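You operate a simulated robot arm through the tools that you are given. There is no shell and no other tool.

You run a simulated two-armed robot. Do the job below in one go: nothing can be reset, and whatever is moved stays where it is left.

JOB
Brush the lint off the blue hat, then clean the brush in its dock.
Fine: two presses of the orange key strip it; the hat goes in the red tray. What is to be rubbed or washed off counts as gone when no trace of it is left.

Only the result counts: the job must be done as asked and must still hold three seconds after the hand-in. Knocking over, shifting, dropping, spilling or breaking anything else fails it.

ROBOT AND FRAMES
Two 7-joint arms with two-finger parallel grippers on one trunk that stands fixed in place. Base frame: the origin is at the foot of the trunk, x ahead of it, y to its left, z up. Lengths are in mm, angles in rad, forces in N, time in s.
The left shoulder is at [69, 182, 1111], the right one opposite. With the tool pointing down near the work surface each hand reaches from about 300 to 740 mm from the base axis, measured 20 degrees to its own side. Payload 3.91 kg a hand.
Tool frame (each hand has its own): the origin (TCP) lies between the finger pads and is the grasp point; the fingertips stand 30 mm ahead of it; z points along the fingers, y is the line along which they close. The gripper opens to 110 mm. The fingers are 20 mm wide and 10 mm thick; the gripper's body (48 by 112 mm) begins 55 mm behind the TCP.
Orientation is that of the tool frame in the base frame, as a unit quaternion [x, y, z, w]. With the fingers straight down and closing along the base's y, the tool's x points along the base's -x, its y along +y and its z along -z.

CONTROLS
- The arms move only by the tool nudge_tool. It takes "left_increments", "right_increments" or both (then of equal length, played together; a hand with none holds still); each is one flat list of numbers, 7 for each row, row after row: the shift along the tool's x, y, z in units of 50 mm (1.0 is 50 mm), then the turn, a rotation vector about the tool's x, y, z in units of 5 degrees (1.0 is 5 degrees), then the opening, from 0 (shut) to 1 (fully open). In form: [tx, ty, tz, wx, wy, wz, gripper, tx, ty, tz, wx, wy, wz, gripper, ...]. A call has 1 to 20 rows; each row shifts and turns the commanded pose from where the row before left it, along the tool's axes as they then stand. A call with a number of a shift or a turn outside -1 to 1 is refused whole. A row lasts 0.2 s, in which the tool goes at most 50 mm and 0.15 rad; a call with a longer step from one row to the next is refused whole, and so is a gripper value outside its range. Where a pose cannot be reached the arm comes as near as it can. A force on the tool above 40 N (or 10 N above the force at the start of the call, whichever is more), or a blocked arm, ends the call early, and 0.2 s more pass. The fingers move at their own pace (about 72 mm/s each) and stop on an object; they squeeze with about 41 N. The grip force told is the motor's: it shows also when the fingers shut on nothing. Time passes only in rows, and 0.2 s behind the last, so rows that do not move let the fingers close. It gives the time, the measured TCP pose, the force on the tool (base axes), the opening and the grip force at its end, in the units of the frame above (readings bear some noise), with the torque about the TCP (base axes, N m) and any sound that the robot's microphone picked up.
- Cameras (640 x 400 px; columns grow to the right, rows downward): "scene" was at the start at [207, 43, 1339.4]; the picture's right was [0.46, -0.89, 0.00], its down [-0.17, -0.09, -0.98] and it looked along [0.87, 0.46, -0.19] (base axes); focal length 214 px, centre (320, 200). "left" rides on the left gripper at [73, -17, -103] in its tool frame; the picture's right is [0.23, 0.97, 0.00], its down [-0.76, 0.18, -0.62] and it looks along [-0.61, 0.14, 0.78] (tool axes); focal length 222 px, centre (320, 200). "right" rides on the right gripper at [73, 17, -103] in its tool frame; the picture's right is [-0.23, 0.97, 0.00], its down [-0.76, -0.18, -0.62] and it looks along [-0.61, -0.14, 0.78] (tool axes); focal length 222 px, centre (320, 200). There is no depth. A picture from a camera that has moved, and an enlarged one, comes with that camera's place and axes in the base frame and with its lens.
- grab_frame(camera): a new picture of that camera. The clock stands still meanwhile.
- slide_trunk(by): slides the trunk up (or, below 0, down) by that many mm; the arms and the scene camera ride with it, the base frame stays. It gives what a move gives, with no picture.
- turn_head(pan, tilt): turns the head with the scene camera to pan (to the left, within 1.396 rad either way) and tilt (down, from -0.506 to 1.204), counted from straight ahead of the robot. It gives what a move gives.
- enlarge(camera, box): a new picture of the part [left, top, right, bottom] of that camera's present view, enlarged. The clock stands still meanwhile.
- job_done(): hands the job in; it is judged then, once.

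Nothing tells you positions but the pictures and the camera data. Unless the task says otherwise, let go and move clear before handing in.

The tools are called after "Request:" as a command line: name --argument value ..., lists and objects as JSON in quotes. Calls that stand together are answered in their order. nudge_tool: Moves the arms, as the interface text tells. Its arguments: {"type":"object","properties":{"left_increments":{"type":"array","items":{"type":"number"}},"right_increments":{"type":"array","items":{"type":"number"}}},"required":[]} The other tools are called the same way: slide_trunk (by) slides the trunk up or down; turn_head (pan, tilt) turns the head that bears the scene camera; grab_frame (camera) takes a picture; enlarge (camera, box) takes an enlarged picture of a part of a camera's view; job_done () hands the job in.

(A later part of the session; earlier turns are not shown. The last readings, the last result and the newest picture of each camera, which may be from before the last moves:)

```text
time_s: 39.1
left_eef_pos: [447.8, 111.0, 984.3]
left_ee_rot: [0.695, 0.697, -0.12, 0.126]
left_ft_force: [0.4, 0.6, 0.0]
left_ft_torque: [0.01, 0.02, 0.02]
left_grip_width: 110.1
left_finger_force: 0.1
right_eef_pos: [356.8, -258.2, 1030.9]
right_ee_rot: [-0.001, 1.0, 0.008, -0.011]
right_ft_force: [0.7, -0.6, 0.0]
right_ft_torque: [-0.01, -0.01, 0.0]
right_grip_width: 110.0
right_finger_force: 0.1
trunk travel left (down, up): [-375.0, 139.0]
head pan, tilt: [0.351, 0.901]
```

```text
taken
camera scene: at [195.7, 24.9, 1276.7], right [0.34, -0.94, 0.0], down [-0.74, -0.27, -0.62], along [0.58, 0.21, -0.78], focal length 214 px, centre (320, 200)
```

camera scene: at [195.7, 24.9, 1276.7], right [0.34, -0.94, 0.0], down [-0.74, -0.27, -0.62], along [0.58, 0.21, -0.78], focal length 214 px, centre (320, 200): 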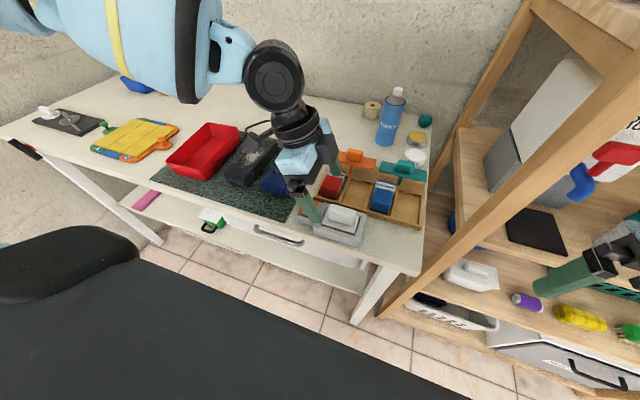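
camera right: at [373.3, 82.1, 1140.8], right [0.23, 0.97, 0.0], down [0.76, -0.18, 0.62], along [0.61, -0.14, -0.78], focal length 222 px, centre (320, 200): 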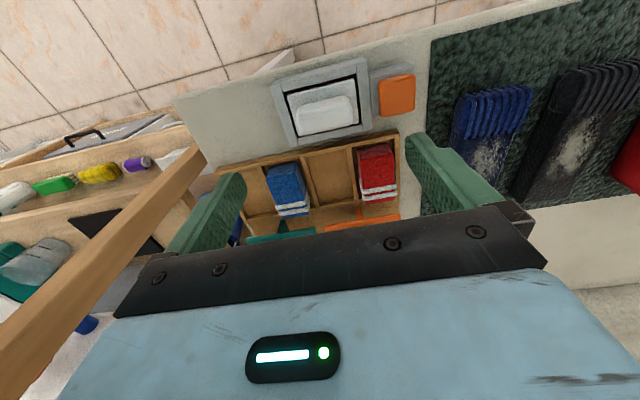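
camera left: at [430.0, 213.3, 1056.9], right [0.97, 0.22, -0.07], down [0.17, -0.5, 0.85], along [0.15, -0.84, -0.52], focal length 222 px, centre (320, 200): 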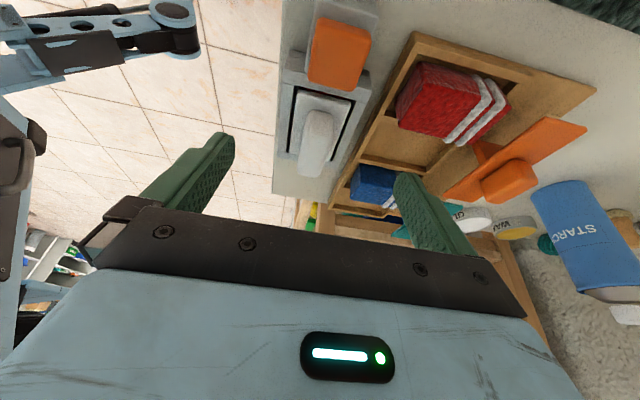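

Reach is fine here. I'll take a close look at the brush to fix the handle's height and centre before going down.

Request:
enlarge --camera "left" --box '[250, 10, 410, 210]'

Request:
enlarge --camera "scene" --box '[290, 190, 380, 250]'

Request:
enlarge --camera "right" --box '[360, 0, 640, 160]'

```text
2.00 times, centred on (330, 110) of left
camera zoom: at [430.0, 213.3, 1056.9], right [0.97, 0.22, -0.07], down [0.17, -0.5, 0.85], along [0.15, -0.84, -0.52], focal length 444 px, centre (300, 380)
```

zoom: 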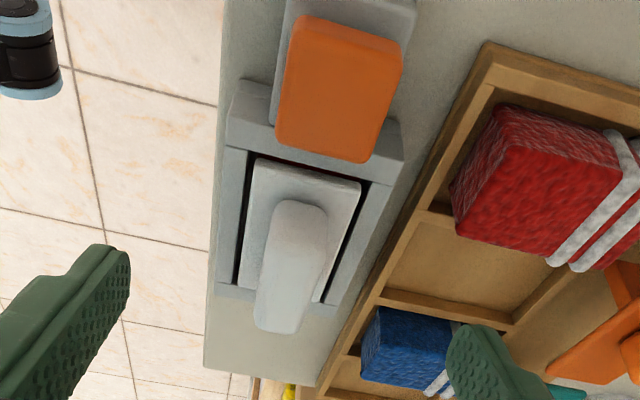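

```text
6.67 times, centred on (335, 220) of scene
camera zoom: at [195.7, 24.9, 1276.7], right [0.34, -0.94, 0.0], down [-0.74, -0.27, -0.62], along [0.58, 0.21, -0.78], focal length 1430 px, centre (220, 67)
```

zoom: 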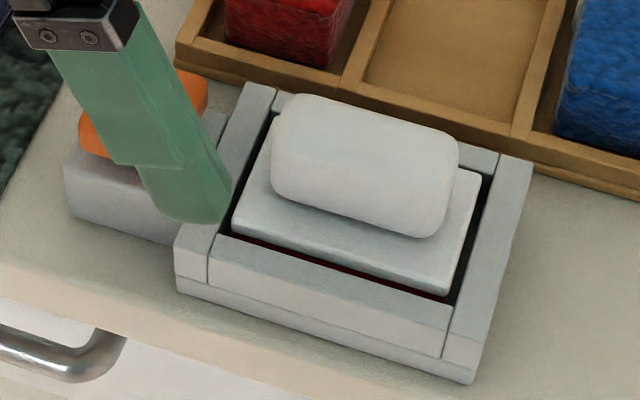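

```text
2.29 times, centred on (500, 80) of right
camera zoom: at [287.1, -242.6, 1136.8], right [0.23, 0.97, 0.01], down [0.78, -0.19, 0.6], along [0.59, -0.13, -0.8], focal length 508 px, centre (-91, 474)
```

zoom: 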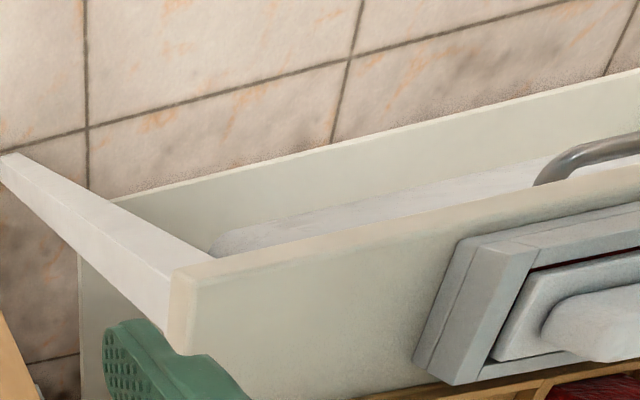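

The handle's centre is x≈446.5 and its top is z≈916. The plate top is z≈895 and sits slightly above the dock rim. I'll narrow the fingers to about 50 mm, move over the handle and come down just short of the plate.

Request:
nudge_tool --left_increments '[-0.29, -0.013, 0.31, 0, 0, 0, 0.45, -0.29, -0.013, 0.31, 0, 0, 0, 0.45, 0, 0, 0, 0, 0, 0, 0.45, 0, 0, 0, 0, 0, 0, 0.45]'

Request:
grab_frame --camera "left"

Request:
enlarge --camera "scene" --box '[290, 170, 410, 250]'

```text
time_s: 40.1
left_eef_pos: [446.5, 73.1, 965.2]
left_ee_rot: [0.696, 0.697, -0.12, 0.126]
left_ft_force: [0.7, -0.1, 0.6]
left_ft_torque: [0.02, -0.02, -0.01]
left_grip_width: 49.8
left_finger_force: 0.0
right_eef_pos: [356.7, -256.8, 1032.3]
right_ee_rot: [-0.001, 1.0, 0.007, -0.009]
right_ft_force: [0.5, 1.0, -0.2]
right_ft_torque: [0.03, 0.02, 0.02]
right_grip_width: 110.0
right_finger_force: 0.0
trunk travel left (down, up): [-375.0, 139.0]
head pan, tilt: [0.351, 0.901]
```

```text
taken
camera left: at [429.8, 176.6, 1037.8], right [0.97, 0.22, -0.07], down [0.17, -0.5, 0.85], along [0.15, -0.84, -0.52], focal length 222 px, centre (320, 200)
```

left: 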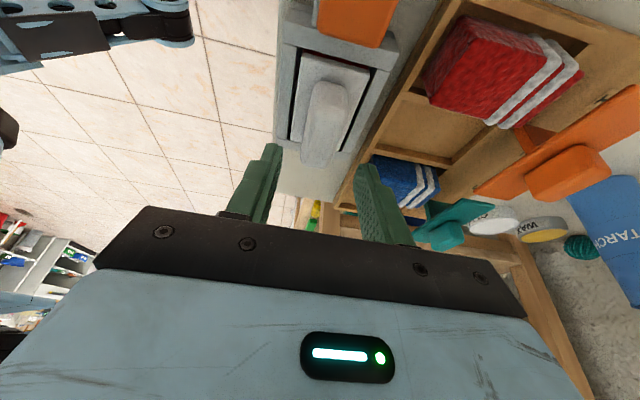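

```text
5.00 times, centred on (350, 210) of scene
camera zoom: at [195.6, 26.0, 1276.7], right [0.34, -0.94, 0.0], down [-0.74, -0.27, -0.62], along [0.58, 0.21, -0.78], focal length 1072 px, centre (170, 150)
```

zoom: 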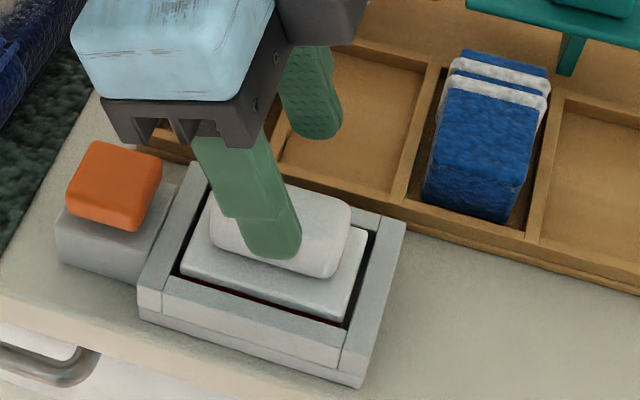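

The alignment looks right. I'll go down slowly to TCP z≈930.

Request:
nudge_tool --left_increments '[0.083, 0, 0.225, 0, 0, 0, 0.45, 0.083, 0, 0.225, 0, 0, 0, 0.45, 0.076, 0, 0.206, 0, 0, 0, 0.45, 0, 0, 0, 0, 0, 0, 0.45]'

Request:
enlarge --camera "scene" --box '[290, 170, 410, 250]'

Request:
enlarge --camera "left" --box '[220, 60, 420, 240]'

```text
time_s: 41.1
left_eef_pos: [446.1, 73.2, 929.4]
left_ee_rot: [0.696, 0.697, -0.12, 0.127]
left_ft_force: [0.1, -0.2, -0.6]
left_ft_torque: [-0.01, 0.01, 0.03]
left_grip_width: 49.5
left_finger_force: 0.0
right_eef_pos: [356.9, -257.3, 1032.4]
right_ee_rot: [-0.001, 1.0, 0.008, -0.01]
right_ft_force: [-0.2, 0.1, 0.1]
right_ft_torque: [0.03, -0.01, 0.04]
right_grip_width: 110.0
right_finger_force: 0.1
trunk travel left (down, up): [-375.0, 139.0]
head pan, tilt: [0.351, 0.901]
```

```text
5.00 times, centred on (350, 210) of scene
camera zoom: at [195.2, 25.7, 1276.8], right [0.34, -0.94, 0.0], down [-0.74, -0.27, -0.62], along [0.58, 0.21, -0.78], focal length 1072 px, centre (170, 150)
```

zoom: 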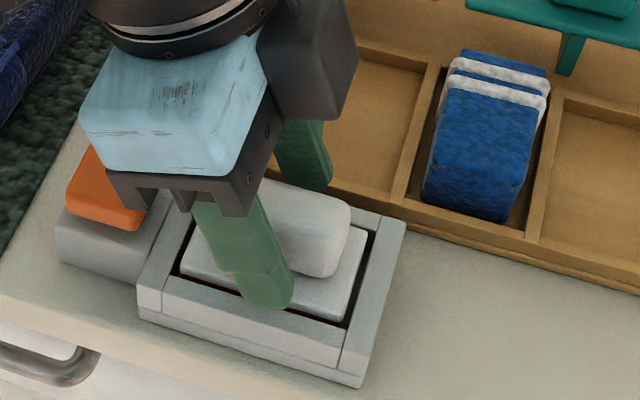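

```text
2.22 times, centred on (320, 150) of left
camera zoom: at [429.1, 176.1, 1002.6], right [0.97, 0.22, -0.07], down [0.17, -0.5, 0.85], along [0.15, -0.84, -0.52], focal length 494 px, centre (320, 311)
```

zoom: 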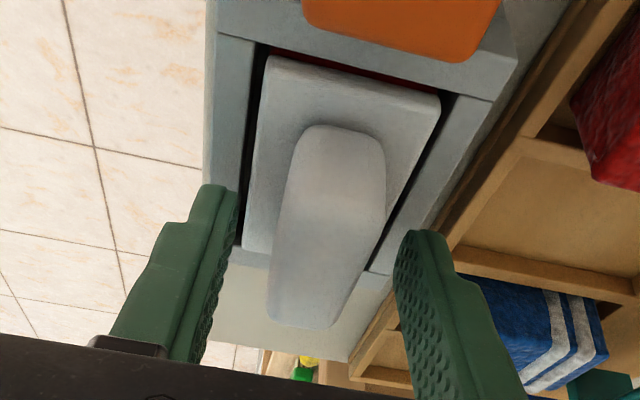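

The handle is centred between the fingers. I'll close.

Request:
nudge_tool --left_increments '[0, 0, 0, 0, 0, 0, 0, 0, 0, 0, 0, 0, 0, 0, 0, 0, 0, 0, 0, 0, 0, 0, 0, 0, 0, 0, 0, 0]'

Request:
enlarge --camera "left" --box '[220, 60, 420, 240]'

```text
time_s: 42.1
left_eef_pos: [445.9, 73.7, 929.7]
left_ee_rot: [0.695, 0.697, -0.121, 0.127]
left_ft_force: [-0.8, 0.0, 0.4]
left_ft_torque: [-0.05, 0.05, 0.0]
left_grip_width: 23.3
left_finger_force: 40.8
right_eef_pos: [356.2, -256.3, 1031.5]
right_ee_rot: [-0.001, 1.0, 0.007, -0.011]
right_ft_force: [-0.5, 0.1, -0.6]
right_ft_torque: [0.0, 0.03, 0.0]
right_grip_width: 110.0
right_finger_force: 0.1
trunk travel left (down, up): [-375.0, 139.0]
head pan, tilt: [0.351, 0.901]
```

```text
2.22 times, centred on (320, 150) of left
camera zoom: at [429.2, 176.1, 1002.7], right [0.97, 0.22, -0.07], down [0.17, -0.5, 0.85], along [0.15, -0.84, -0.52], focal length 494 px, centre (320, 311)
```

zoom: 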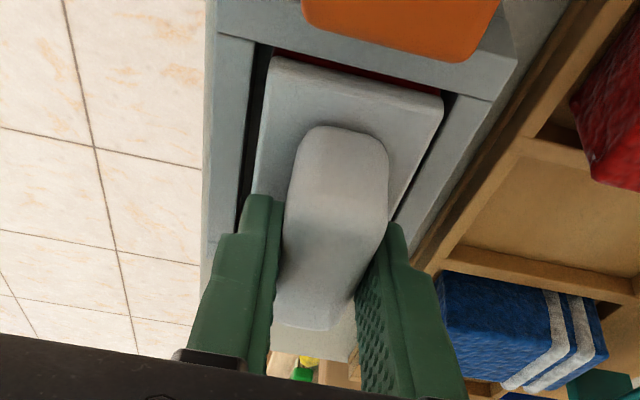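

Gripped at 23 mm. With the brush seated the TCP reads about (446, 73.5, 929.5), which I'll use for putting it back. Now I'll lift straight up.

Request:
nudge_tool --left_increments '[-0.052, 0, -0.141, 0, 0, 0, 0, -0.052, 0, -0.141, 0, 0, 0, 0, -0.104, 0, -0.281, 0, 0, 0, 0, -0.104, 0, -0.281, 0, 0, 0, 0, -0.104, 0, -0.281, 0, 0, 0, 0, -0.104, 0, -0.281, 0, 0, 0, 0]'

Request:
grab_frame --camera "left"

Request:
enlarge --camera "scene" --box '[270, 150, 410, 250]'

```text
time_s: 43.5
left_eef_pos: [445.6, 73.2, 1005.3]
left_ee_rot: [0.696, 0.697, -0.12, 0.127]
left_ft_force: [-0.6, 0.5, -1.2]
left_ft_torque: [-0.02, -0.02, -0.04]
left_grip_width: 23.0
left_finger_force: 40.9
right_eef_pos: [356.9, -257.0, 1032.1]
right_ee_rot: [-0.001, 1.0, 0.008, -0.01]
right_ft_force: [-0.5, -0.3, -1.3]
right_ft_torque: [0.02, 0.01, 0.01]
right_grip_width: 110.0
right_finger_force: 0.0
trunk travel left (down, up): [-375.0, 139.0]
head pan, tilt: [0.351, 0.901]
```

```text
taken
camera left: at [428.7, 175.7, 1078.8], right [0.97, 0.22, -0.07], down [0.17, -0.5, 0.85], along [0.15, -0.84, -0.52], focal length 222 px, centre (320, 200)
```

left: 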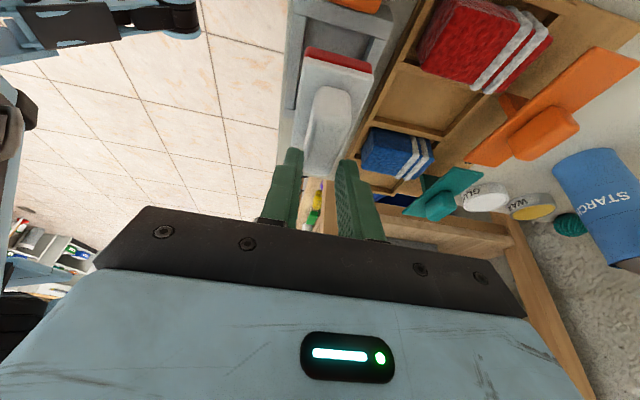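

```text
4.00 times, centred on (340, 200) of scene
camera zoom: at [195.1, 25.7, 1276.8], right [0.34, -0.94, 0.0], down [-0.74, -0.27, -0.62], along [0.58, 0.21, -0.78], focal length 858 px, centre (240, 200)
```

zoom: 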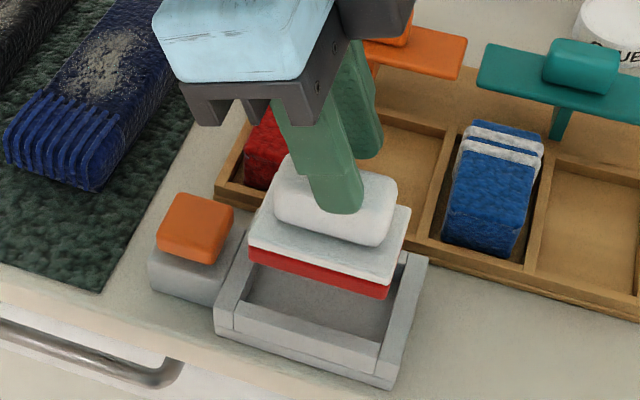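

The brush came cleanly out of the dock: white plate with a red pad underneath, its bottom about 58 mm below the TCP. I'll carry it at this height past the key to above the hat.

Request:
nudge_tool --left_increments '[0.675, 0, -0.26, 0, 0, 0, 0, 0.675, 0, -0.26, 0, 0, 0, 0, 0.675, 0, -0.26, 0, 0, 0, 0, 0.675, 0, -0.26, 0, 0, 0, 0, 0.675, 0, -0.26, 0, 0, 0, 0, 0, 0.55, 0, 0, 0, 0, 0, 0, 0.55, 0, 0, 0, 0, 0, 0, 0.55, 0, 0, 0, 0, 0, 0, 0.55, 0, 0, 0, 0, 0]'

Request:
grab_frame --camera "scene"

Request:
grab_frame --camera "left"

Request:
enlarge --camera "scene" --box '[210, 100, 370, 200]'

```text
time_s: 45.5
left_eef_pos: [555.7, 253.5, 1010.5]
left_ee_rot: [0.696, 0.696, -0.12, 0.126]
left_ft_force: [1.1, 0.1, -0.6]
left_ft_torque: [0.02, 0.02, -0.04]
left_grip_width: 22.9
left_finger_force: 41.7
right_eef_pos: [356.6, -256.5, 1030.9]
right_ee_rot: [-0.001, 1.0, 0.008, -0.011]
right_ft_force: [0.2, 0.8, 0.1]
right_ft_torque: [0.02, -0.01, 0.0]
right_grip_width: 110.2
right_finger_force: 0.1
trunk travel left (down, up): [-375.0, 139.0]
head pan, tilt: [0.351, 0.901]
```

```text
taken
camera scene: at [195.8, 25.8, 1276.6], right [0.34, -0.94, 0.0], down [-0.74, -0.27, -0.62], along [0.58, 0.21, -0.78], focal length 214 px, centre (320, 200)
```

scene: 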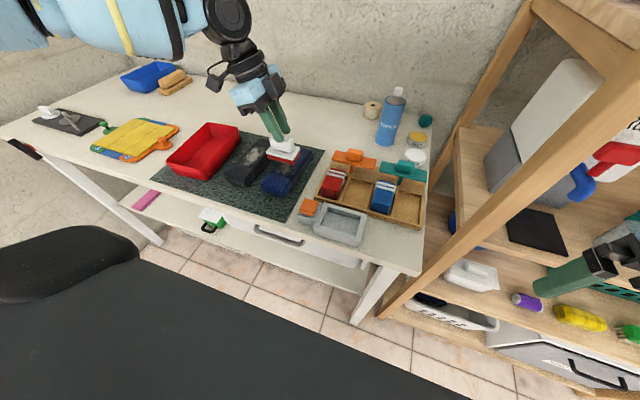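

```text
taken
camera left: at [539.1, 357.5, 1082.7], right [0.97, 0.22, -0.07], down [0.17, -0.5, 0.85], along [0.15, -0.84, -0.52], focal length 222 px, centre (320, 200)
```

left: 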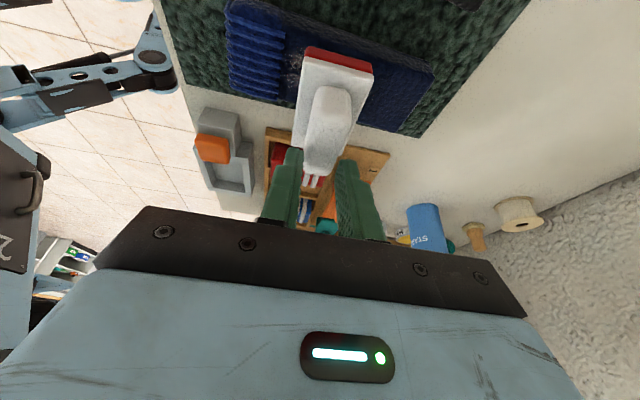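

```text
4.00 times, centred on (290, 150) of scene
camera zoom: at [195.8, 25.8, 1276.6], right [0.34, -0.94, 0.0], down [-0.74, -0.27, -0.62], along [0.58, 0.21, -0.78], focal length 858 px, centre (440, 400)
```

zoom: 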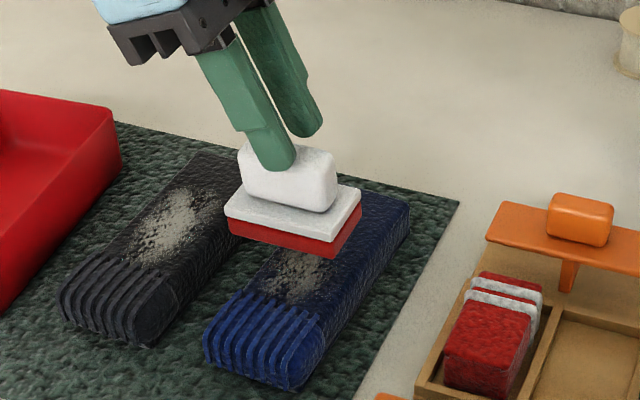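

The brush is over the hat with its pad level, spanning y≈213–283 and clear of the black hat at y>315. I'll come down, quickly at first, then in small steps watching for contact force.

Request:
nudge_tool --left_increments '[0.104, 0, 0.281, 0, 0, 0, 0, 0.104, 0, 0.281, 0, 0, 0, 0, 0.07, 0, 0.188, 0, 0, 0, 0]'

Request:
enlarge --camera "scene" --box '[210, 100, 370, 200]'

```text
time_s: 46.3
left_eef_pos: [555.8, 253.9, 978.6]
left_ee_rot: [0.695, 0.697, -0.116, 0.134]
left_ft_force: [-4.2, 8.6, 34.2]
left_ft_torque: [0.57, 0.11, -0.03]
left_grip_width: 23.0
left_finger_force: 41.0
right_eef_pos: [354.8, -256.4, 1033.2]
right_ee_rot: [-0.001, 1.0, 0.008, -0.009]
right_ft_force: [-0.4, -0.1, -0.5]
right_ft_torque: [0.01, 0.01, -0.01]
right_grip_width: 109.8
right_finger_force: 0.0
trunk travel left (down, up): [-375.0, 139.0]
head pan, tilt: [0.351, 0.901]
```

```text
4.00 times, centred on (290, 150) of scene
camera zoom: at [192.0, 25.7, 1277.8], right [0.34, -0.94, 0.0], down [-0.73, -0.27, -0.62], along [0.59, 0.21, -0.78], focal length 858 px, centre (440, 400)
```

zoom: 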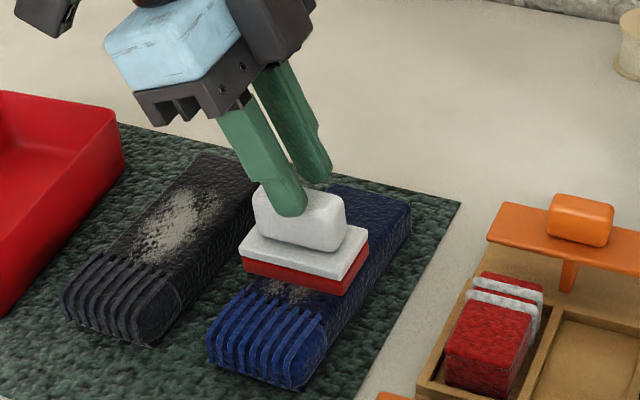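

Contact came at TCP z≈978 with 34 N. That's more than needed, so I'll ease off a few mm and make a first slow stroke towards the cuff to see how the hat behaves.

Request:
nudge_tool --left_increments '[-0.024, 0, -0.066, 0, 0, 0, 0, 0, 0, 0, 0, 0, 0, 0, 0, -0.2, 0, 0, 0, 0, 0, 0, -0.2, 0, 0, 0, 0, 0, 0, -0.2, 0, 0, 0, 0, 0]'

Request:
enlarge --camera "scene" --box '[210, 100, 370, 200]'

```text
time_s: 47.5
left_eef_pos: [526.2, 251.5, 977.8]
left_ee_rot: [0.696, 0.696, -0.117, 0.131]
left_ft_force: [13.2, -0.9, 31.2]
left_ft_torque: [-0.32, -0.48, 0.07]
left_grip_width: 22.8
left_finger_force: 41.2
right_eef_pos: [357.0, -257.2, 1031.6]
right_ee_rot: [-0.001, 1.0, 0.008, -0.01]
right_ft_force: [0.0, -0.2, -0.2]
right_ft_torque: [-0.05, -0.04, -0.01]
right_grip_width: 110.1
right_finger_force: 0.1
trunk travel left (down, up): [-375.0, 139.0]
head pan, tilt: [0.351, 0.901]
```

```text
4.00 times, centred on (290, 150) of scene
camera zoom: at [194.7, 24.7, 1276.9], right [0.34, -0.94, 0.0], down [-0.74, -0.27, -0.62], along [0.58, 0.21, -0.78], focal length 858 px, centre (440, 400)
```

zoom: 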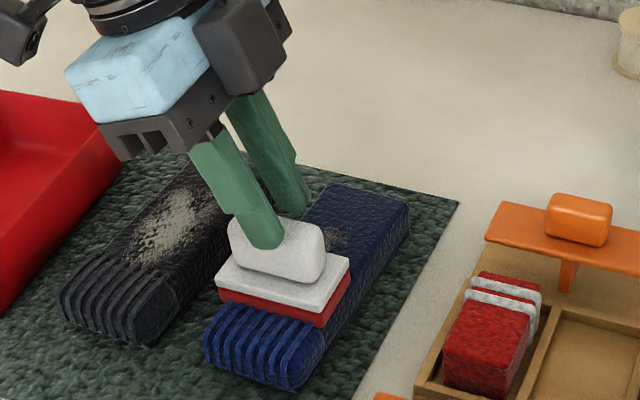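

The lint is coming off where the brush has passed; a patch remains around x≈575, y≈235. I'll ease the pressure a little and stroke the other way past it, then back.

Request:
nudge_tool --left_increments '[-0.014, 0, -0.038, 0, 0, 0, 0, 0, 0.25, 0, 0, 0, 0, 0, 0, 0.25, 0, 0, 0, 0, 0, 0, 0.25, 0, 0, 0, 0, 0, 0, 0.25, 0, 0, 0, 0, 0, 0, 0.25, 0, 0, 0, 0, 0, 0, 0.25, 0, 0, 0, 0, 0, 0, 0.15, 0, 0, 0, 0, 0]'

Request:
enlarge --camera "scene" --box '[210, 100, 370, 200]'

```text
time_s: 49.3
left_eef_pos: [606.7, 254.8, 977.3]
left_ee_rot: [0.696, 0.697, -0.12, 0.127]
left_ft_force: [-6.5, -0.1, 15.8]
left_ft_torque: [-0.17, 0.16, -0.11]
left_grip_width: 22.8
left_finger_force: 41.0
right_eef_pos: [355.4, -257.1, 1032.3]
right_ee_rot: [-0.002, 1.0, 0.008, -0.009]
right_ft_force: [0.7, -0.1, -0.1]
right_ft_torque: [-0.04, 0.04, -0.03]
right_grip_width: 110.1
right_finger_force: 0.0
trunk travel left (down, up): [-375.0, 139.0]
head pan, tilt: [0.351, 0.901]
```

```text
4.00 times, centred on (290, 150) of scene
camera zoom: at [193.2, 25.2, 1277.1], right [0.34, -0.94, 0.0], down [-0.73, -0.27, -0.62], along [0.58, 0.21, -0.78], focal length 858 px, centre (440, 400)
```

zoom: 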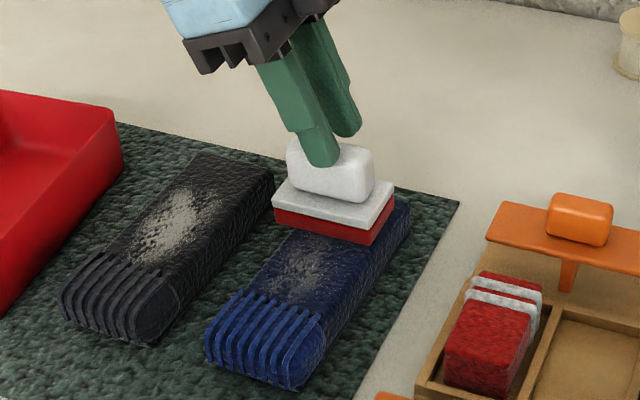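

The strokes are fading the lint, and the hat stays put at about 16 N. I'll do several more back-and-forth strokes over the area.

Request:
nudge_tool --left_increments '[0, -0.4, 0, 0, 0, 0, 0, 0, -0.4, 0, 0, 0, 0, 0, 0, -0.4, 0, 0, 0, 0, 0, 0, -0.4, 0, 0, 0, 0, 0, 0, 0.4, 0, 0, 0, 0, 0, 0, 0.4, 0, 0, 0, 0, 0, 0, 0.4, 0, 0, 0, 0, 0, 0, 0.4, 0, 0, 0, 0, 0, 0, -0.4, 0, 0, 0, 0, 0, 0, -0.4, 0, 0, 0, 0, 0, 0, -0.4, 0, 0, 0, 0, 0, 0, -0.4, 0, 0, 0, 0, 0, 0, 0.4, 0, 0, 0, 0, 0, 0, 0.4, 0, 0, 0, 0, 0, 0, 0.4, 0, 0, 0, 0, 0, 0, 0.4, 0, 0, 0, 0, 0]'

Request:
enlarge --camera "scene" --box '[210, 100, 370, 200]'

```text
time_s: 52.7
left_eef_pos: [608.4, 254.4, 976.6]
left_ee_rot: [0.695, 0.697, -0.12, 0.127]
left_ft_force: [-4.2, -0.8, 12.5]
left_ft_torque: [-0.14, 0.05, -0.02]
left_grip_width: 23.0
left_finger_force: 41.3
right_eef_pos: [355.3, -256.3, 1032.4]
right_ee_rot: [-0.001, 1.0, 0.008, -0.01]
right_ft_force: [0.9, -0.1, -0.3]
right_ft_torque: [0.0, -0.03, 0.03]
right_grip_width: 109.9
right_finger_force: 0.0
trunk travel left (down, up): [-375.0, 139.0]
head pan, tilt: [0.351, 0.901]
```

```text
4.00 times, centred on (290, 150) of scene
camera zoom: at [193.6, 25.2, 1277.0], right [0.34, -0.94, 0.0], down [-0.74, -0.27, -0.62], along [0.58, 0.21, -0.78], focal length 858 px, centre (440, 400)
```

zoom: 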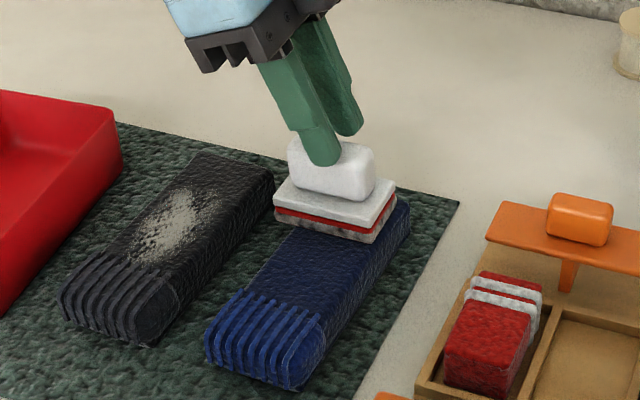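

The visible part of the hat looks clean and the pad has turned grey with lint. I'll lift and inspect the whole hat.

Request:
nudge_tool --left_increments '[-0.104, 0, -0.281, 0, 0, 0, 0, -0.2, 0, -0.54, 0, 0, 0, 0, -0.2, 0, -0.54, 0, 0, 0, 0]'

Request:
enlarge --camera "scene" --box '[230, 130, 350, 205]'

Request:
grab_frame --camera "left"

```text
time_s: 53.5
left_eef_pos: [607.1, 254.6, 1050.3]
left_ee_rot: [0.695, 0.697, -0.121, 0.127]
left_ft_force: [0.1, -0.5, -1.5]
left_ft_torque: [0.0, 0.02, -0.02]
left_grip_width: 22.8
left_finger_force: 41.0
right_eef_pos: [356.7, -255.6, 1030.9]
right_ee_rot: [-0.001, 1.0, 0.008, -0.011]
right_ft_force: [0.9, 0.2, 0.1]
right_ft_torque: [-0.01, 0.01, 0.0]
right_grip_width: 109.8
right_finger_force: 0.1
trunk travel left (down, up): [-375.0, 139.0]
head pan, tilt: [0.351, 0.901]
```

```text
5.33 times, centred on (290, 168) of scene
camera zoom: at [195.3, 25.6, 1276.7], right [0.34, -0.94, 0.0], down [-0.74, -0.27, -0.62], along [0.58, 0.21, -0.78], focal length 1144 px, centre (480, 373)
```

zoom: 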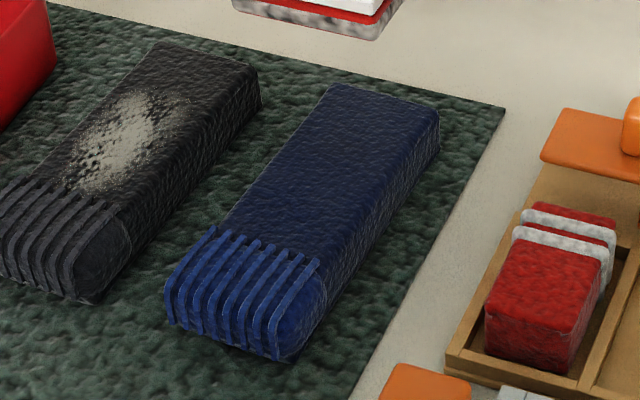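

```text
taken
camera left: at [589.9, 357.7, 1123.6], right [0.97, 0.22, -0.07], down [0.17, -0.5, 0.85], along [0.15, -0.84, -0.53], focal length 222 px, centre (320, 200)
```

left: 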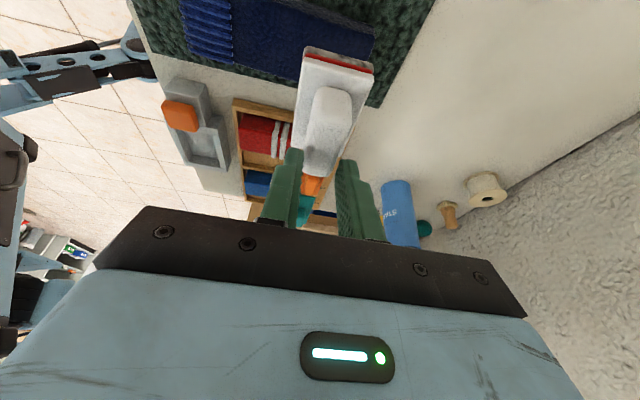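

The hat's top looks clean from here. I'll zoom in more to check for faint traces.

Request:
enlarge --camera "scene" --box '[265, 142, 315, 182]'

Request:
enlarge --camera "left" --box '[150, 0, 400, 110]'

```text
10.00 times, centred on (290, 162) of scene
camera zoom: at [195.3, 25.6, 1276.7], right [0.34, -0.94, 0.0], down [-0.74, -0.27, -0.62], along [0.58, 0.21, -0.78], focal length 2145 px, centre (620, 580)
```

zoom: 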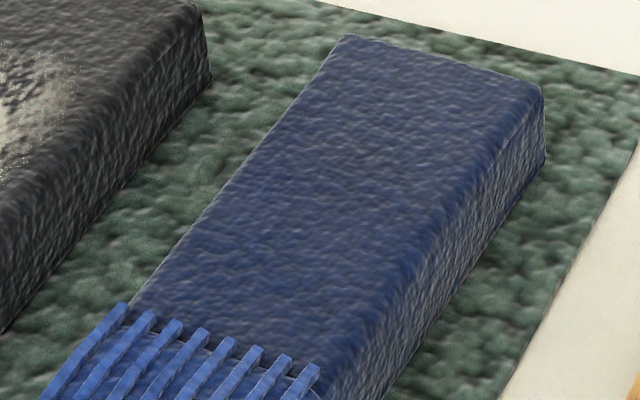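

```text
2.56 times, centred on (275, 55) of left
camera zoom: at [589.9, 357.7, 1123.6], right [0.97, 0.22, -0.07], down [0.17, -0.5, 0.85], along [0.15, -0.84, -0.53], focal length 569 px, centre (435, 571)
```

zoom: 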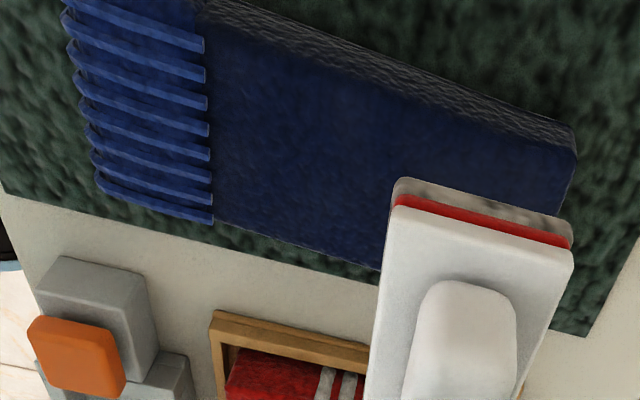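

It looks clean, but I'll make a few more strokes in case of a faint residue, going down the same way I came up.

Request:
nudge_tool --left_increments '[0.2, 0, 0.54, 0, 0, 0, 0, 0.2, 0, 0.54, 0, 0, 0, 0, 0.052, 0, 0.14, 0, 0, 0, 0, 0.052, 0, 0.145, 0, 0, 0, 0, 0, -0.4, 0, 0, 0, 0, 0, 0, -0.4, 0, 0, 0, 0, 0, 0, -0.4, 0, 0, 0, 0, 0, 0, -0.4, 0, 0, 0, 0, 0, 0, 0.4, 0, 0, 0, 0, 0, 0, 0.4, 0, 0, 0, 0, 0, 0, 0.4, 0, 0, 0, 0, 0, 0, 0.4, 0, 0, 0, 0, 0, 0, -0.4, 0, 0, 0, 0, 0, 0, -0.4, 0, 0, 0, 0, 0, 0, -0.4, 0, 0, 0, 0, 0, 0, -0.4, 0, 0, 0, 0, 0, 0, 0.4, 0, 0, 0, 0, 0, 0, 0.4, 0, 0, 0, 0, 0, 0, 0.4, 0, 0, 0, 0, 0, 0, 0.4, 0, 0, 0, 0, 0]'

Request:
nudge_tool --left_increments '[-0.104, 0, -0.281, 0, 0, 0, 0, -0.2, 0, -0.54, 0, 0, 0, 0, -0.1, 0, -0.27, 0, 0, 0, 0]'

Request:
enlarge --camera "scene" --box '[265, 142, 315, 182]'

Request:
enlarge --camera "scene" --box '[210, 100, 370, 200]'

```text
time_s: 57.7
left_eef_pos: [608.3, 253.8, 976.3]
left_ee_rot: [0.695, 0.697, -0.119, 0.128]
left_ft_force: [-3.3, 0.3, 8.6]
left_ft_torque: [-0.09, 0.12, -0.02]
left_grip_width: 22.9
left_finger_force: 41.0
right_eef_pos: [355.2, -257.2, 1031.8]
right_ee_rot: [0.0, 1.0, 0.007, -0.01]
right_ft_force: [0.2, -0.9, 0.5]
right_ft_torque: [-0.01, 0.0, -0.01]
right_grip_width: 110.0
right_finger_force: 0.2
trunk travel left (down, up): [-375.0, 139.0]
head pan, tilt: [0.351, 0.901]
```

```text
time_s: 58.5
left_eef_pos: [608.2, 255.5, 1035.4]
left_ee_rot: [0.695, 0.697, -0.12, 0.127]
left_ft_force: [0.7, 0.0, -0.4]
left_ft_torque: [0.03, -0.03, 0.0]
left_grip_width: 23.0
left_finger_force: 41.1
right_eef_pos: [356.6, -256.9, 1032.2]
right_ee_rot: [-0.001, 1.0, 0.009, -0.01]
right_ft_force: [0.1, 0.7, -1.2]
right_ft_torque: [0.03, 0.01, 0.02]
right_grip_width: 110.0
right_finger_force: 0.0
trunk travel left (down, up): [-375.0, 139.0]
head pan, tilt: [0.351, 0.901]
```

```text
10.00 times, centred on (290, 162) of scene
camera zoom: at [195.5, 25.7, 1276.7], right [0.34, -0.94, 0.0], down [-0.74, -0.27, -0.62], along [0.58, 0.21, -0.78], focal length 2145 px, centre (620, 580)
```

zoom: 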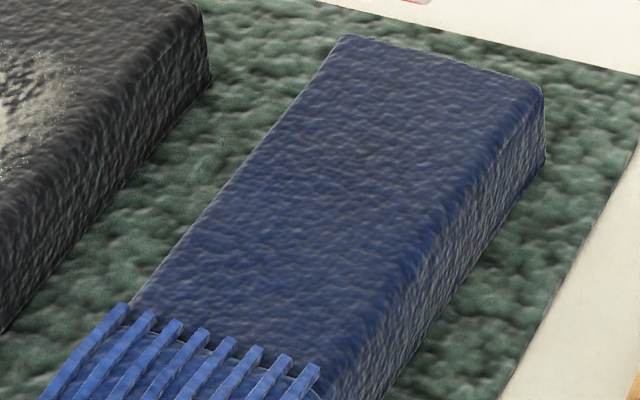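

```text
4.00 times, centred on (290, 150) of scene
camera zoom: at [195.5, 25.7, 1276.7], right [0.34, -0.94, 0.0], down [-0.74, -0.27, -0.62], along [0.58, 0.21, -0.78], focal length 858 px, centre (440, 400)
```

zoom: 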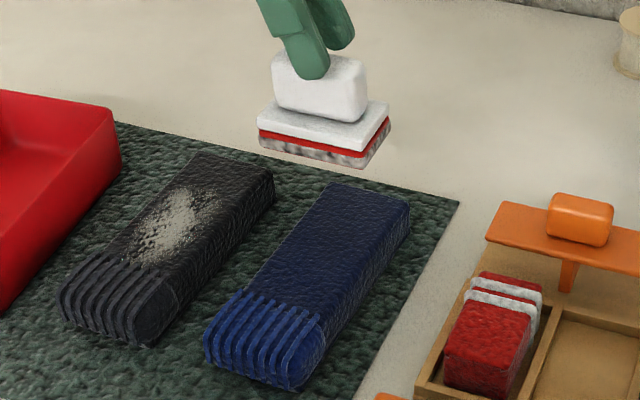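

There's no change from before, so the hat is clean. I'll carry the brush back to above the dock by the same route.

Request:
nudge_tool --left_increments '[0.029, -0.54, 0.078, 0, 0, 0, 0, 0.029, -0.54, 0.078, 0, 0, 0, 0, 0.029, -0.54, 0.078, 0, 0, 0, 0, 0.029, -0.54, 0.078, 0, 0, 0, 0, 0.029, -0.54, 0.078, 0, 0, 0, 0, 0.029, -0.54, 0.078, 0, 0, 0, 0, -0.569, 0, 0.21, 0, 0, 0, 0, -0.569, 0, 0.21, 0, 0, 0, 0, -0.569, 0, 0.21, 0, 0, 0, 0, -0.569, 0, 0.21, 0, 0, 0, 0, -0.569, 0, 0.21, 0, 0, 0, 0, -0.569, 0, 0.21, 0, 0, 0, 0]'

Request:
enlarge --camera "scene" --box '[270, 150, 410, 250]'

Request:
grab_frame --camera "left"

```text
time_s: 61.1
left_eef_pos: [447.4, 71.6, 1008.1]
left_ee_rot: [0.695, 0.697, -0.12, 0.127]
left_ft_force: [0.1, -0.4, -0.4]
left_ft_torque: [0.03, -0.01, 0.03]
left_grip_width: 23.1
left_finger_force: 40.8
right_eef_pos: [358.0, -256.1, 1031.1]
right_ee_rot: [-0.001, 1.0, 0.008, -0.012]
right_ft_force: [1.7, -0.4, -0.7]
right_ft_torque: [0.03, -0.01, 0.01]
right_grip_width: 110.1
right_finger_force: 0.1
trunk travel left (down, up): [-375.0, 139.0]
head pan, tilt: [0.351, 0.901]
```

```text
4.00 times, centred on (340, 200) of scene
camera zoom: at [196.3, 26.0, 1276.5], right [0.34, -0.94, 0.0], down [-0.74, -0.27, -0.62], along [0.58, 0.21, -0.78], focal length 858 px, centre (240, 200)
```

zoom: 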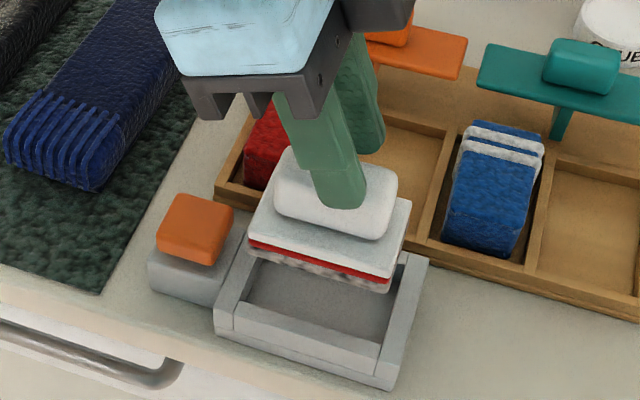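

```text
taken
camera left: at [431.0, 175.6, 1080.2], right [0.97, 0.22, -0.07], down [0.17, -0.5, 0.85], along [0.15, -0.84, -0.52], focal length 222 px, centre (320, 200)
```

left: 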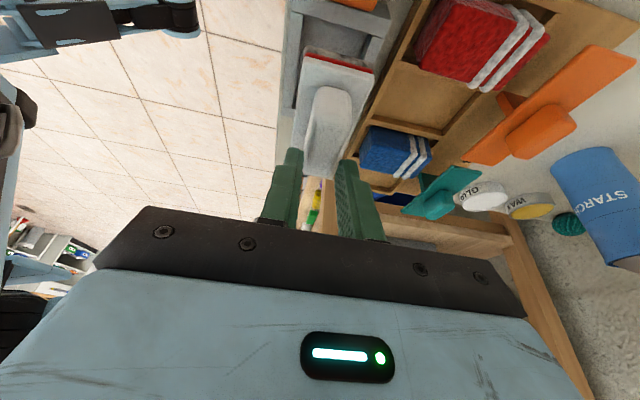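

The brush sits in the grip just as it did when lifted, so there's been no slip. I'll correct the small x/y offset and go down to just above the rim.

Request:
nudge_tool --left_increments '[0.1, -0.03, 0.23, 0, 0, 0, 0, 0.1, 0, 0.23, 0, 0, 0, 0, 0.1, 0, 0.23, 0, 0, 0, 0, 0, 0, 0, 0, 0, 0, 0]'

Request:
nudge_tool --left_increments '[0, 0, 0, 0, 0, 0, 0, 0, 0, 0, 0, 0, 0, 0]'

Request:
enlarge --camera "scene" --box '[290, 170, 410, 250]'

Request:
enlarge --camera "left" --box '[220, 0, 420, 240]'

```text
time_s: 62.1
left_eef_pos: [447.0, 74.7, 973.3]
left_ee_rot: [0.696, 0.696, -0.12, 0.13]
left_ft_force: [0.2, -0.3, 23.3]
left_ft_torque: [0.87, -0.04, 0.04]
left_grip_width: 22.9
left_finger_force: 41.0
right_eef_pos: [355.9, -257.7, 1031.7]
right_ee_rot: [-0.002, 1.0, 0.008, -0.011]
right_ft_force: [-0.2, 0.4, 0.1]
right_ft_torque: [-0.02, 0.01, -0.01]
right_grip_width: 109.7
right_finger_force: 0.0
trunk travel left (down, up): [-375.0, 139.0]
head pan, tilt: [0.351, 0.901]
```

```text
time_s: 62.7
left_eef_pos: [445.1, 73.4, 971.5]
left_ee_rot: [0.696, 0.696, -0.12, 0.13]
left_ft_force: [4.8, -5.4, 27.6]
left_ft_torque: [0.55, -0.15, -0.06]
left_grip_width: 22.8
left_finger_force: 41.1
right_eef_pos: [355.4, -257.2, 1032.3]
right_ee_rot: [-0.001, 1.0, 0.009, -0.011]
right_ft_force: [0.8, -0.6, -0.9]
right_ft_torque: [0.0, 0.01, -0.02]
right_grip_width: 109.9
right_finger_force: 0.1
trunk travel left (down, up): [-375.0, 139.0]
head pan, tilt: [0.351, 0.901]
```

```text
5.00 times, centred on (350, 210) of scene
camera zoom: at [194.1, 24.7, 1277.0], right [0.34, -0.94, 0.0], down [-0.74, -0.27, -0.62], along [0.58, 0.21, -0.78], focal length 1072 px, centre (170, 150)
```

zoom: 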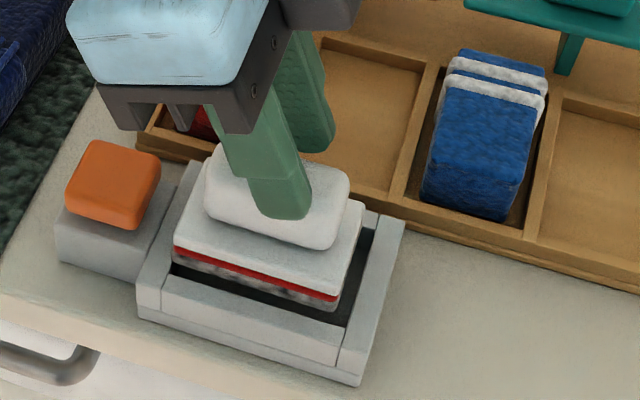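

```text
1.67 times, centred on (320, 120) of left
camera zoom: at [428.9, 176.6, 1044.5], right [0.97, 0.22, -0.07], down [0.17, -0.5, 0.85], along [0.15, -0.84, -0.52], focal length 370 px, centre (320, 333)
```

zoom: 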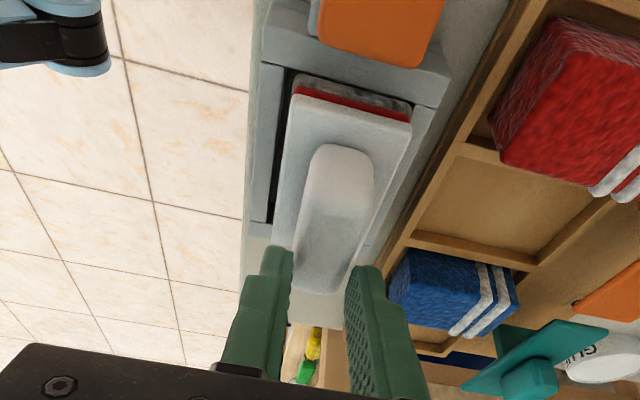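

The brush edge is resting on the dock's +y rim, so it's still above the well. From the pictures the brush hangs about 6° nose-down at its +y end in the grip; it must have turned slightly when lifted. It's also about 2 mm too far towards +y. I'll lift, level it by tilting the tool back 6°, shift it to match and look again.

Request:
nudge_tool --left_increments '[-0.07, 0, -0.19, 0, 0, 0, 0, -0.1, 0, -0.28, 0, 0, 0, 0, -0.095, 0, 0.03, 0, 0.6, 0, 0, -0.095, 0, 0.03, 0, 0.6, 0, 0, 0, 0, 0, 0, 0, 0, 0]'

Request:
enlarge --camera "scene" --box '[290, 160, 410, 240]'

Request:
enlarge --camera "left" --box '[220, 0, 420, 240]'

```text
time_s: 63.9
left_eef_pos: [445.1, 65.9, 993.4]
left_ee_rot: [0.703, 0.7, -0.087, 0.092]
left_ft_force: [-0.4, 0.1, -1.5]
left_ft_torque: [0.01, 0.0, 0.01]
left_grip_width: 22.8
left_finger_force: 41.3
right_eef_pos: [355.9, -257.6, 1030.4]
right_ee_rot: [-0.002, 1.0, 0.008, -0.01]
right_ft_force: [0.7, -0.5, -0.5]
right_ft_torque: [0.0, -0.01, -0.01]
right_grip_width: 110.0
right_finger_force: 0.0
trunk travel left (down, up): [-375.0, 139.0]
head pan, tilt: [0.351, 0.901]
```

```text
5.00 times, centred on (350, 200) of scene
camera zoom: at [195.2, 25.6, 1276.8], right [0.34, -0.94, 0.0], down [-0.74, -0.27, -0.62], along [0.58, 0.21, -0.78], focal length 1072 px, centre (170, 200)
```

zoom: 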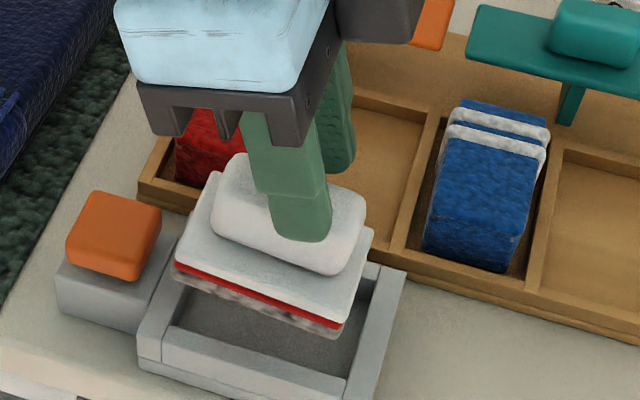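

```text
1.67 times, centred on (320, 120) of left
camera zoom: at [430.0, 162.1, 1076.2], right [0.97, 0.22, -0.05], down [0.17, -0.58, 0.8], along [0.14, -0.78, -0.6], focal length 370 px, centre (320, 333)
```

zoom: 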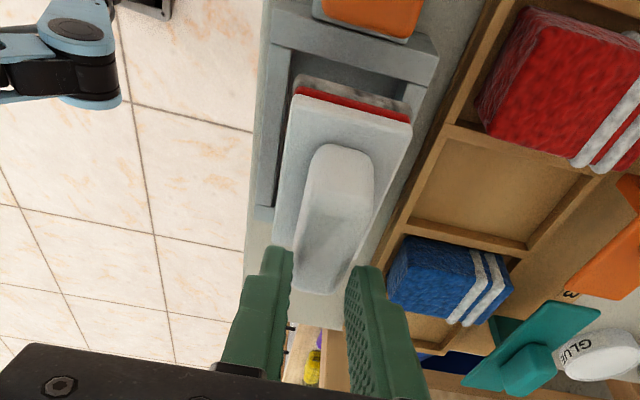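

I've probably over-corrected, so I'll zoom in tightly and compare the brush's edges with the dock's.

Request:
enlarge --camera "scene" --box '[314, 186, 378, 242]'

Request:
enlarge --camera "left" --box '[270, 20, 390, 200]'

```text
7.14 times, centred on (346, 214) of scene
camera zoom: at [195.2, 25.6, 1276.8], right [0.34, -0.94, 0.0], down [-0.74, -0.27, -0.62], along [0.58, 0.21, -0.78], focal length 1532 px, centre (134, 100)
```

zoom: 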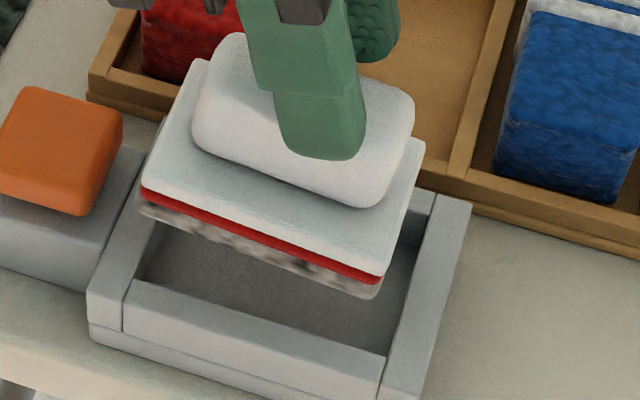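

```text
2.22 times, centred on (330, 110) of left
camera zoom: at [430.0, 162.1, 1076.2], right [0.97, 0.22, -0.05], down [0.17, -0.58, 0.8], along [0.14, -0.78, -0.6], focal length 494 px, centre (298, 400)
```

zoom: 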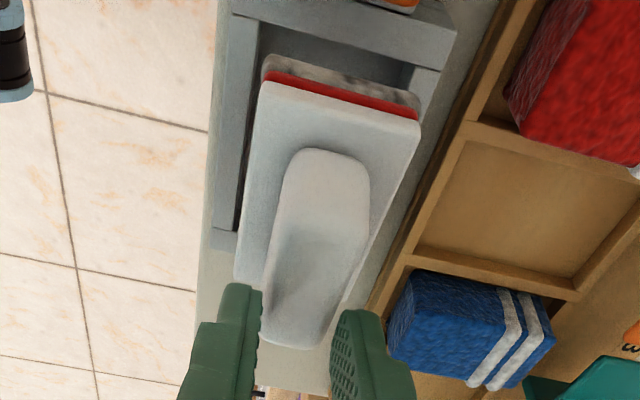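

In the tight zoom the brush now slopes with its +y end about 5° high, so it was nearly level before and simply sits ~13 mm lower in the fingers than when first gripped. I'll undo most of that rotation and keep the small −y shift.

Request:
nudge_tool --left_increments '[0.058, 0, -0.017, 0, -0.52, 0, 0, 0.058, 0, -0.017, 0, -0.52, 0, 0, 0, 0, 0, 0, 0, 0, 0, 0, 0, 0, 0, 0, 0, 0]'

Request:
enlarge --camera "scene" --box '[314, 186, 378, 242]'

Request:
enlarge --camera "left" --box '[270, 0, 390, 180]'

```text
time_s: 64.9
left_eef_pos: [445.6, 70.9, 995.3]
left_ee_rot: [0.697, 0.697, -0.116, 0.121]
left_ft_force: [-0.2, 0.3, -1.0]
left_ft_torque: [-0.01, -0.01, 0.0]
left_grip_width: 22.9
left_finger_force: 41.2
right_eef_pos: [357.7, -256.8, 1031.5]
right_ee_rot: [-0.002, 1.0, 0.008, -0.011]
right_ft_force: [0.0, 0.3, 0.2]
right_ft_torque: [0.0, 0.0, 0.0]
right_grip_width: 110.0
right_finger_force: 0.1
trunk travel left (down, up): [-375.0, 139.0]
head pan, tilt: [0.351, 0.901]
```

```text
7.14 times, centred on (346, 214) of scene
camera zoom: at [195.4, 25.9, 1276.7], right [0.34, -0.94, 0.0], down [-0.74, -0.27, -0.62], along [0.58, 0.21, -0.78], focal length 1532 px, centre (134, 100)
```

zoom: 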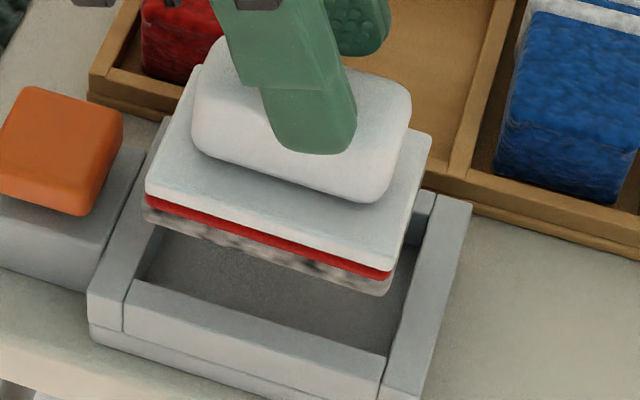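

```text
2.22 times, centred on (330, 90) of left
camera zoom: at [429.1, 173.0, 1068.9], right [0.97, 0.22, -0.07], down [0.17, -0.51, 0.84], along [0.15, -0.83, -0.54], focal length 494 px, centre (298, 444)
```

zoom: 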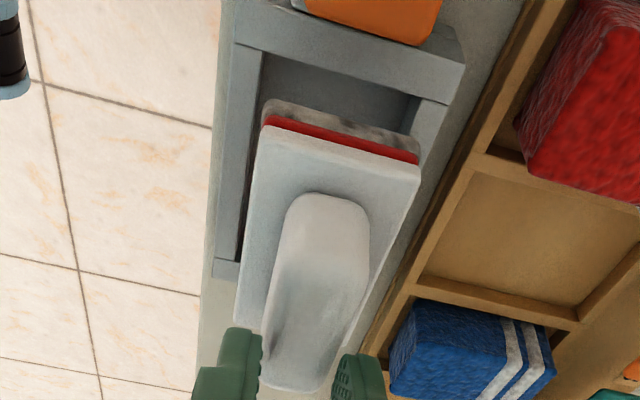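

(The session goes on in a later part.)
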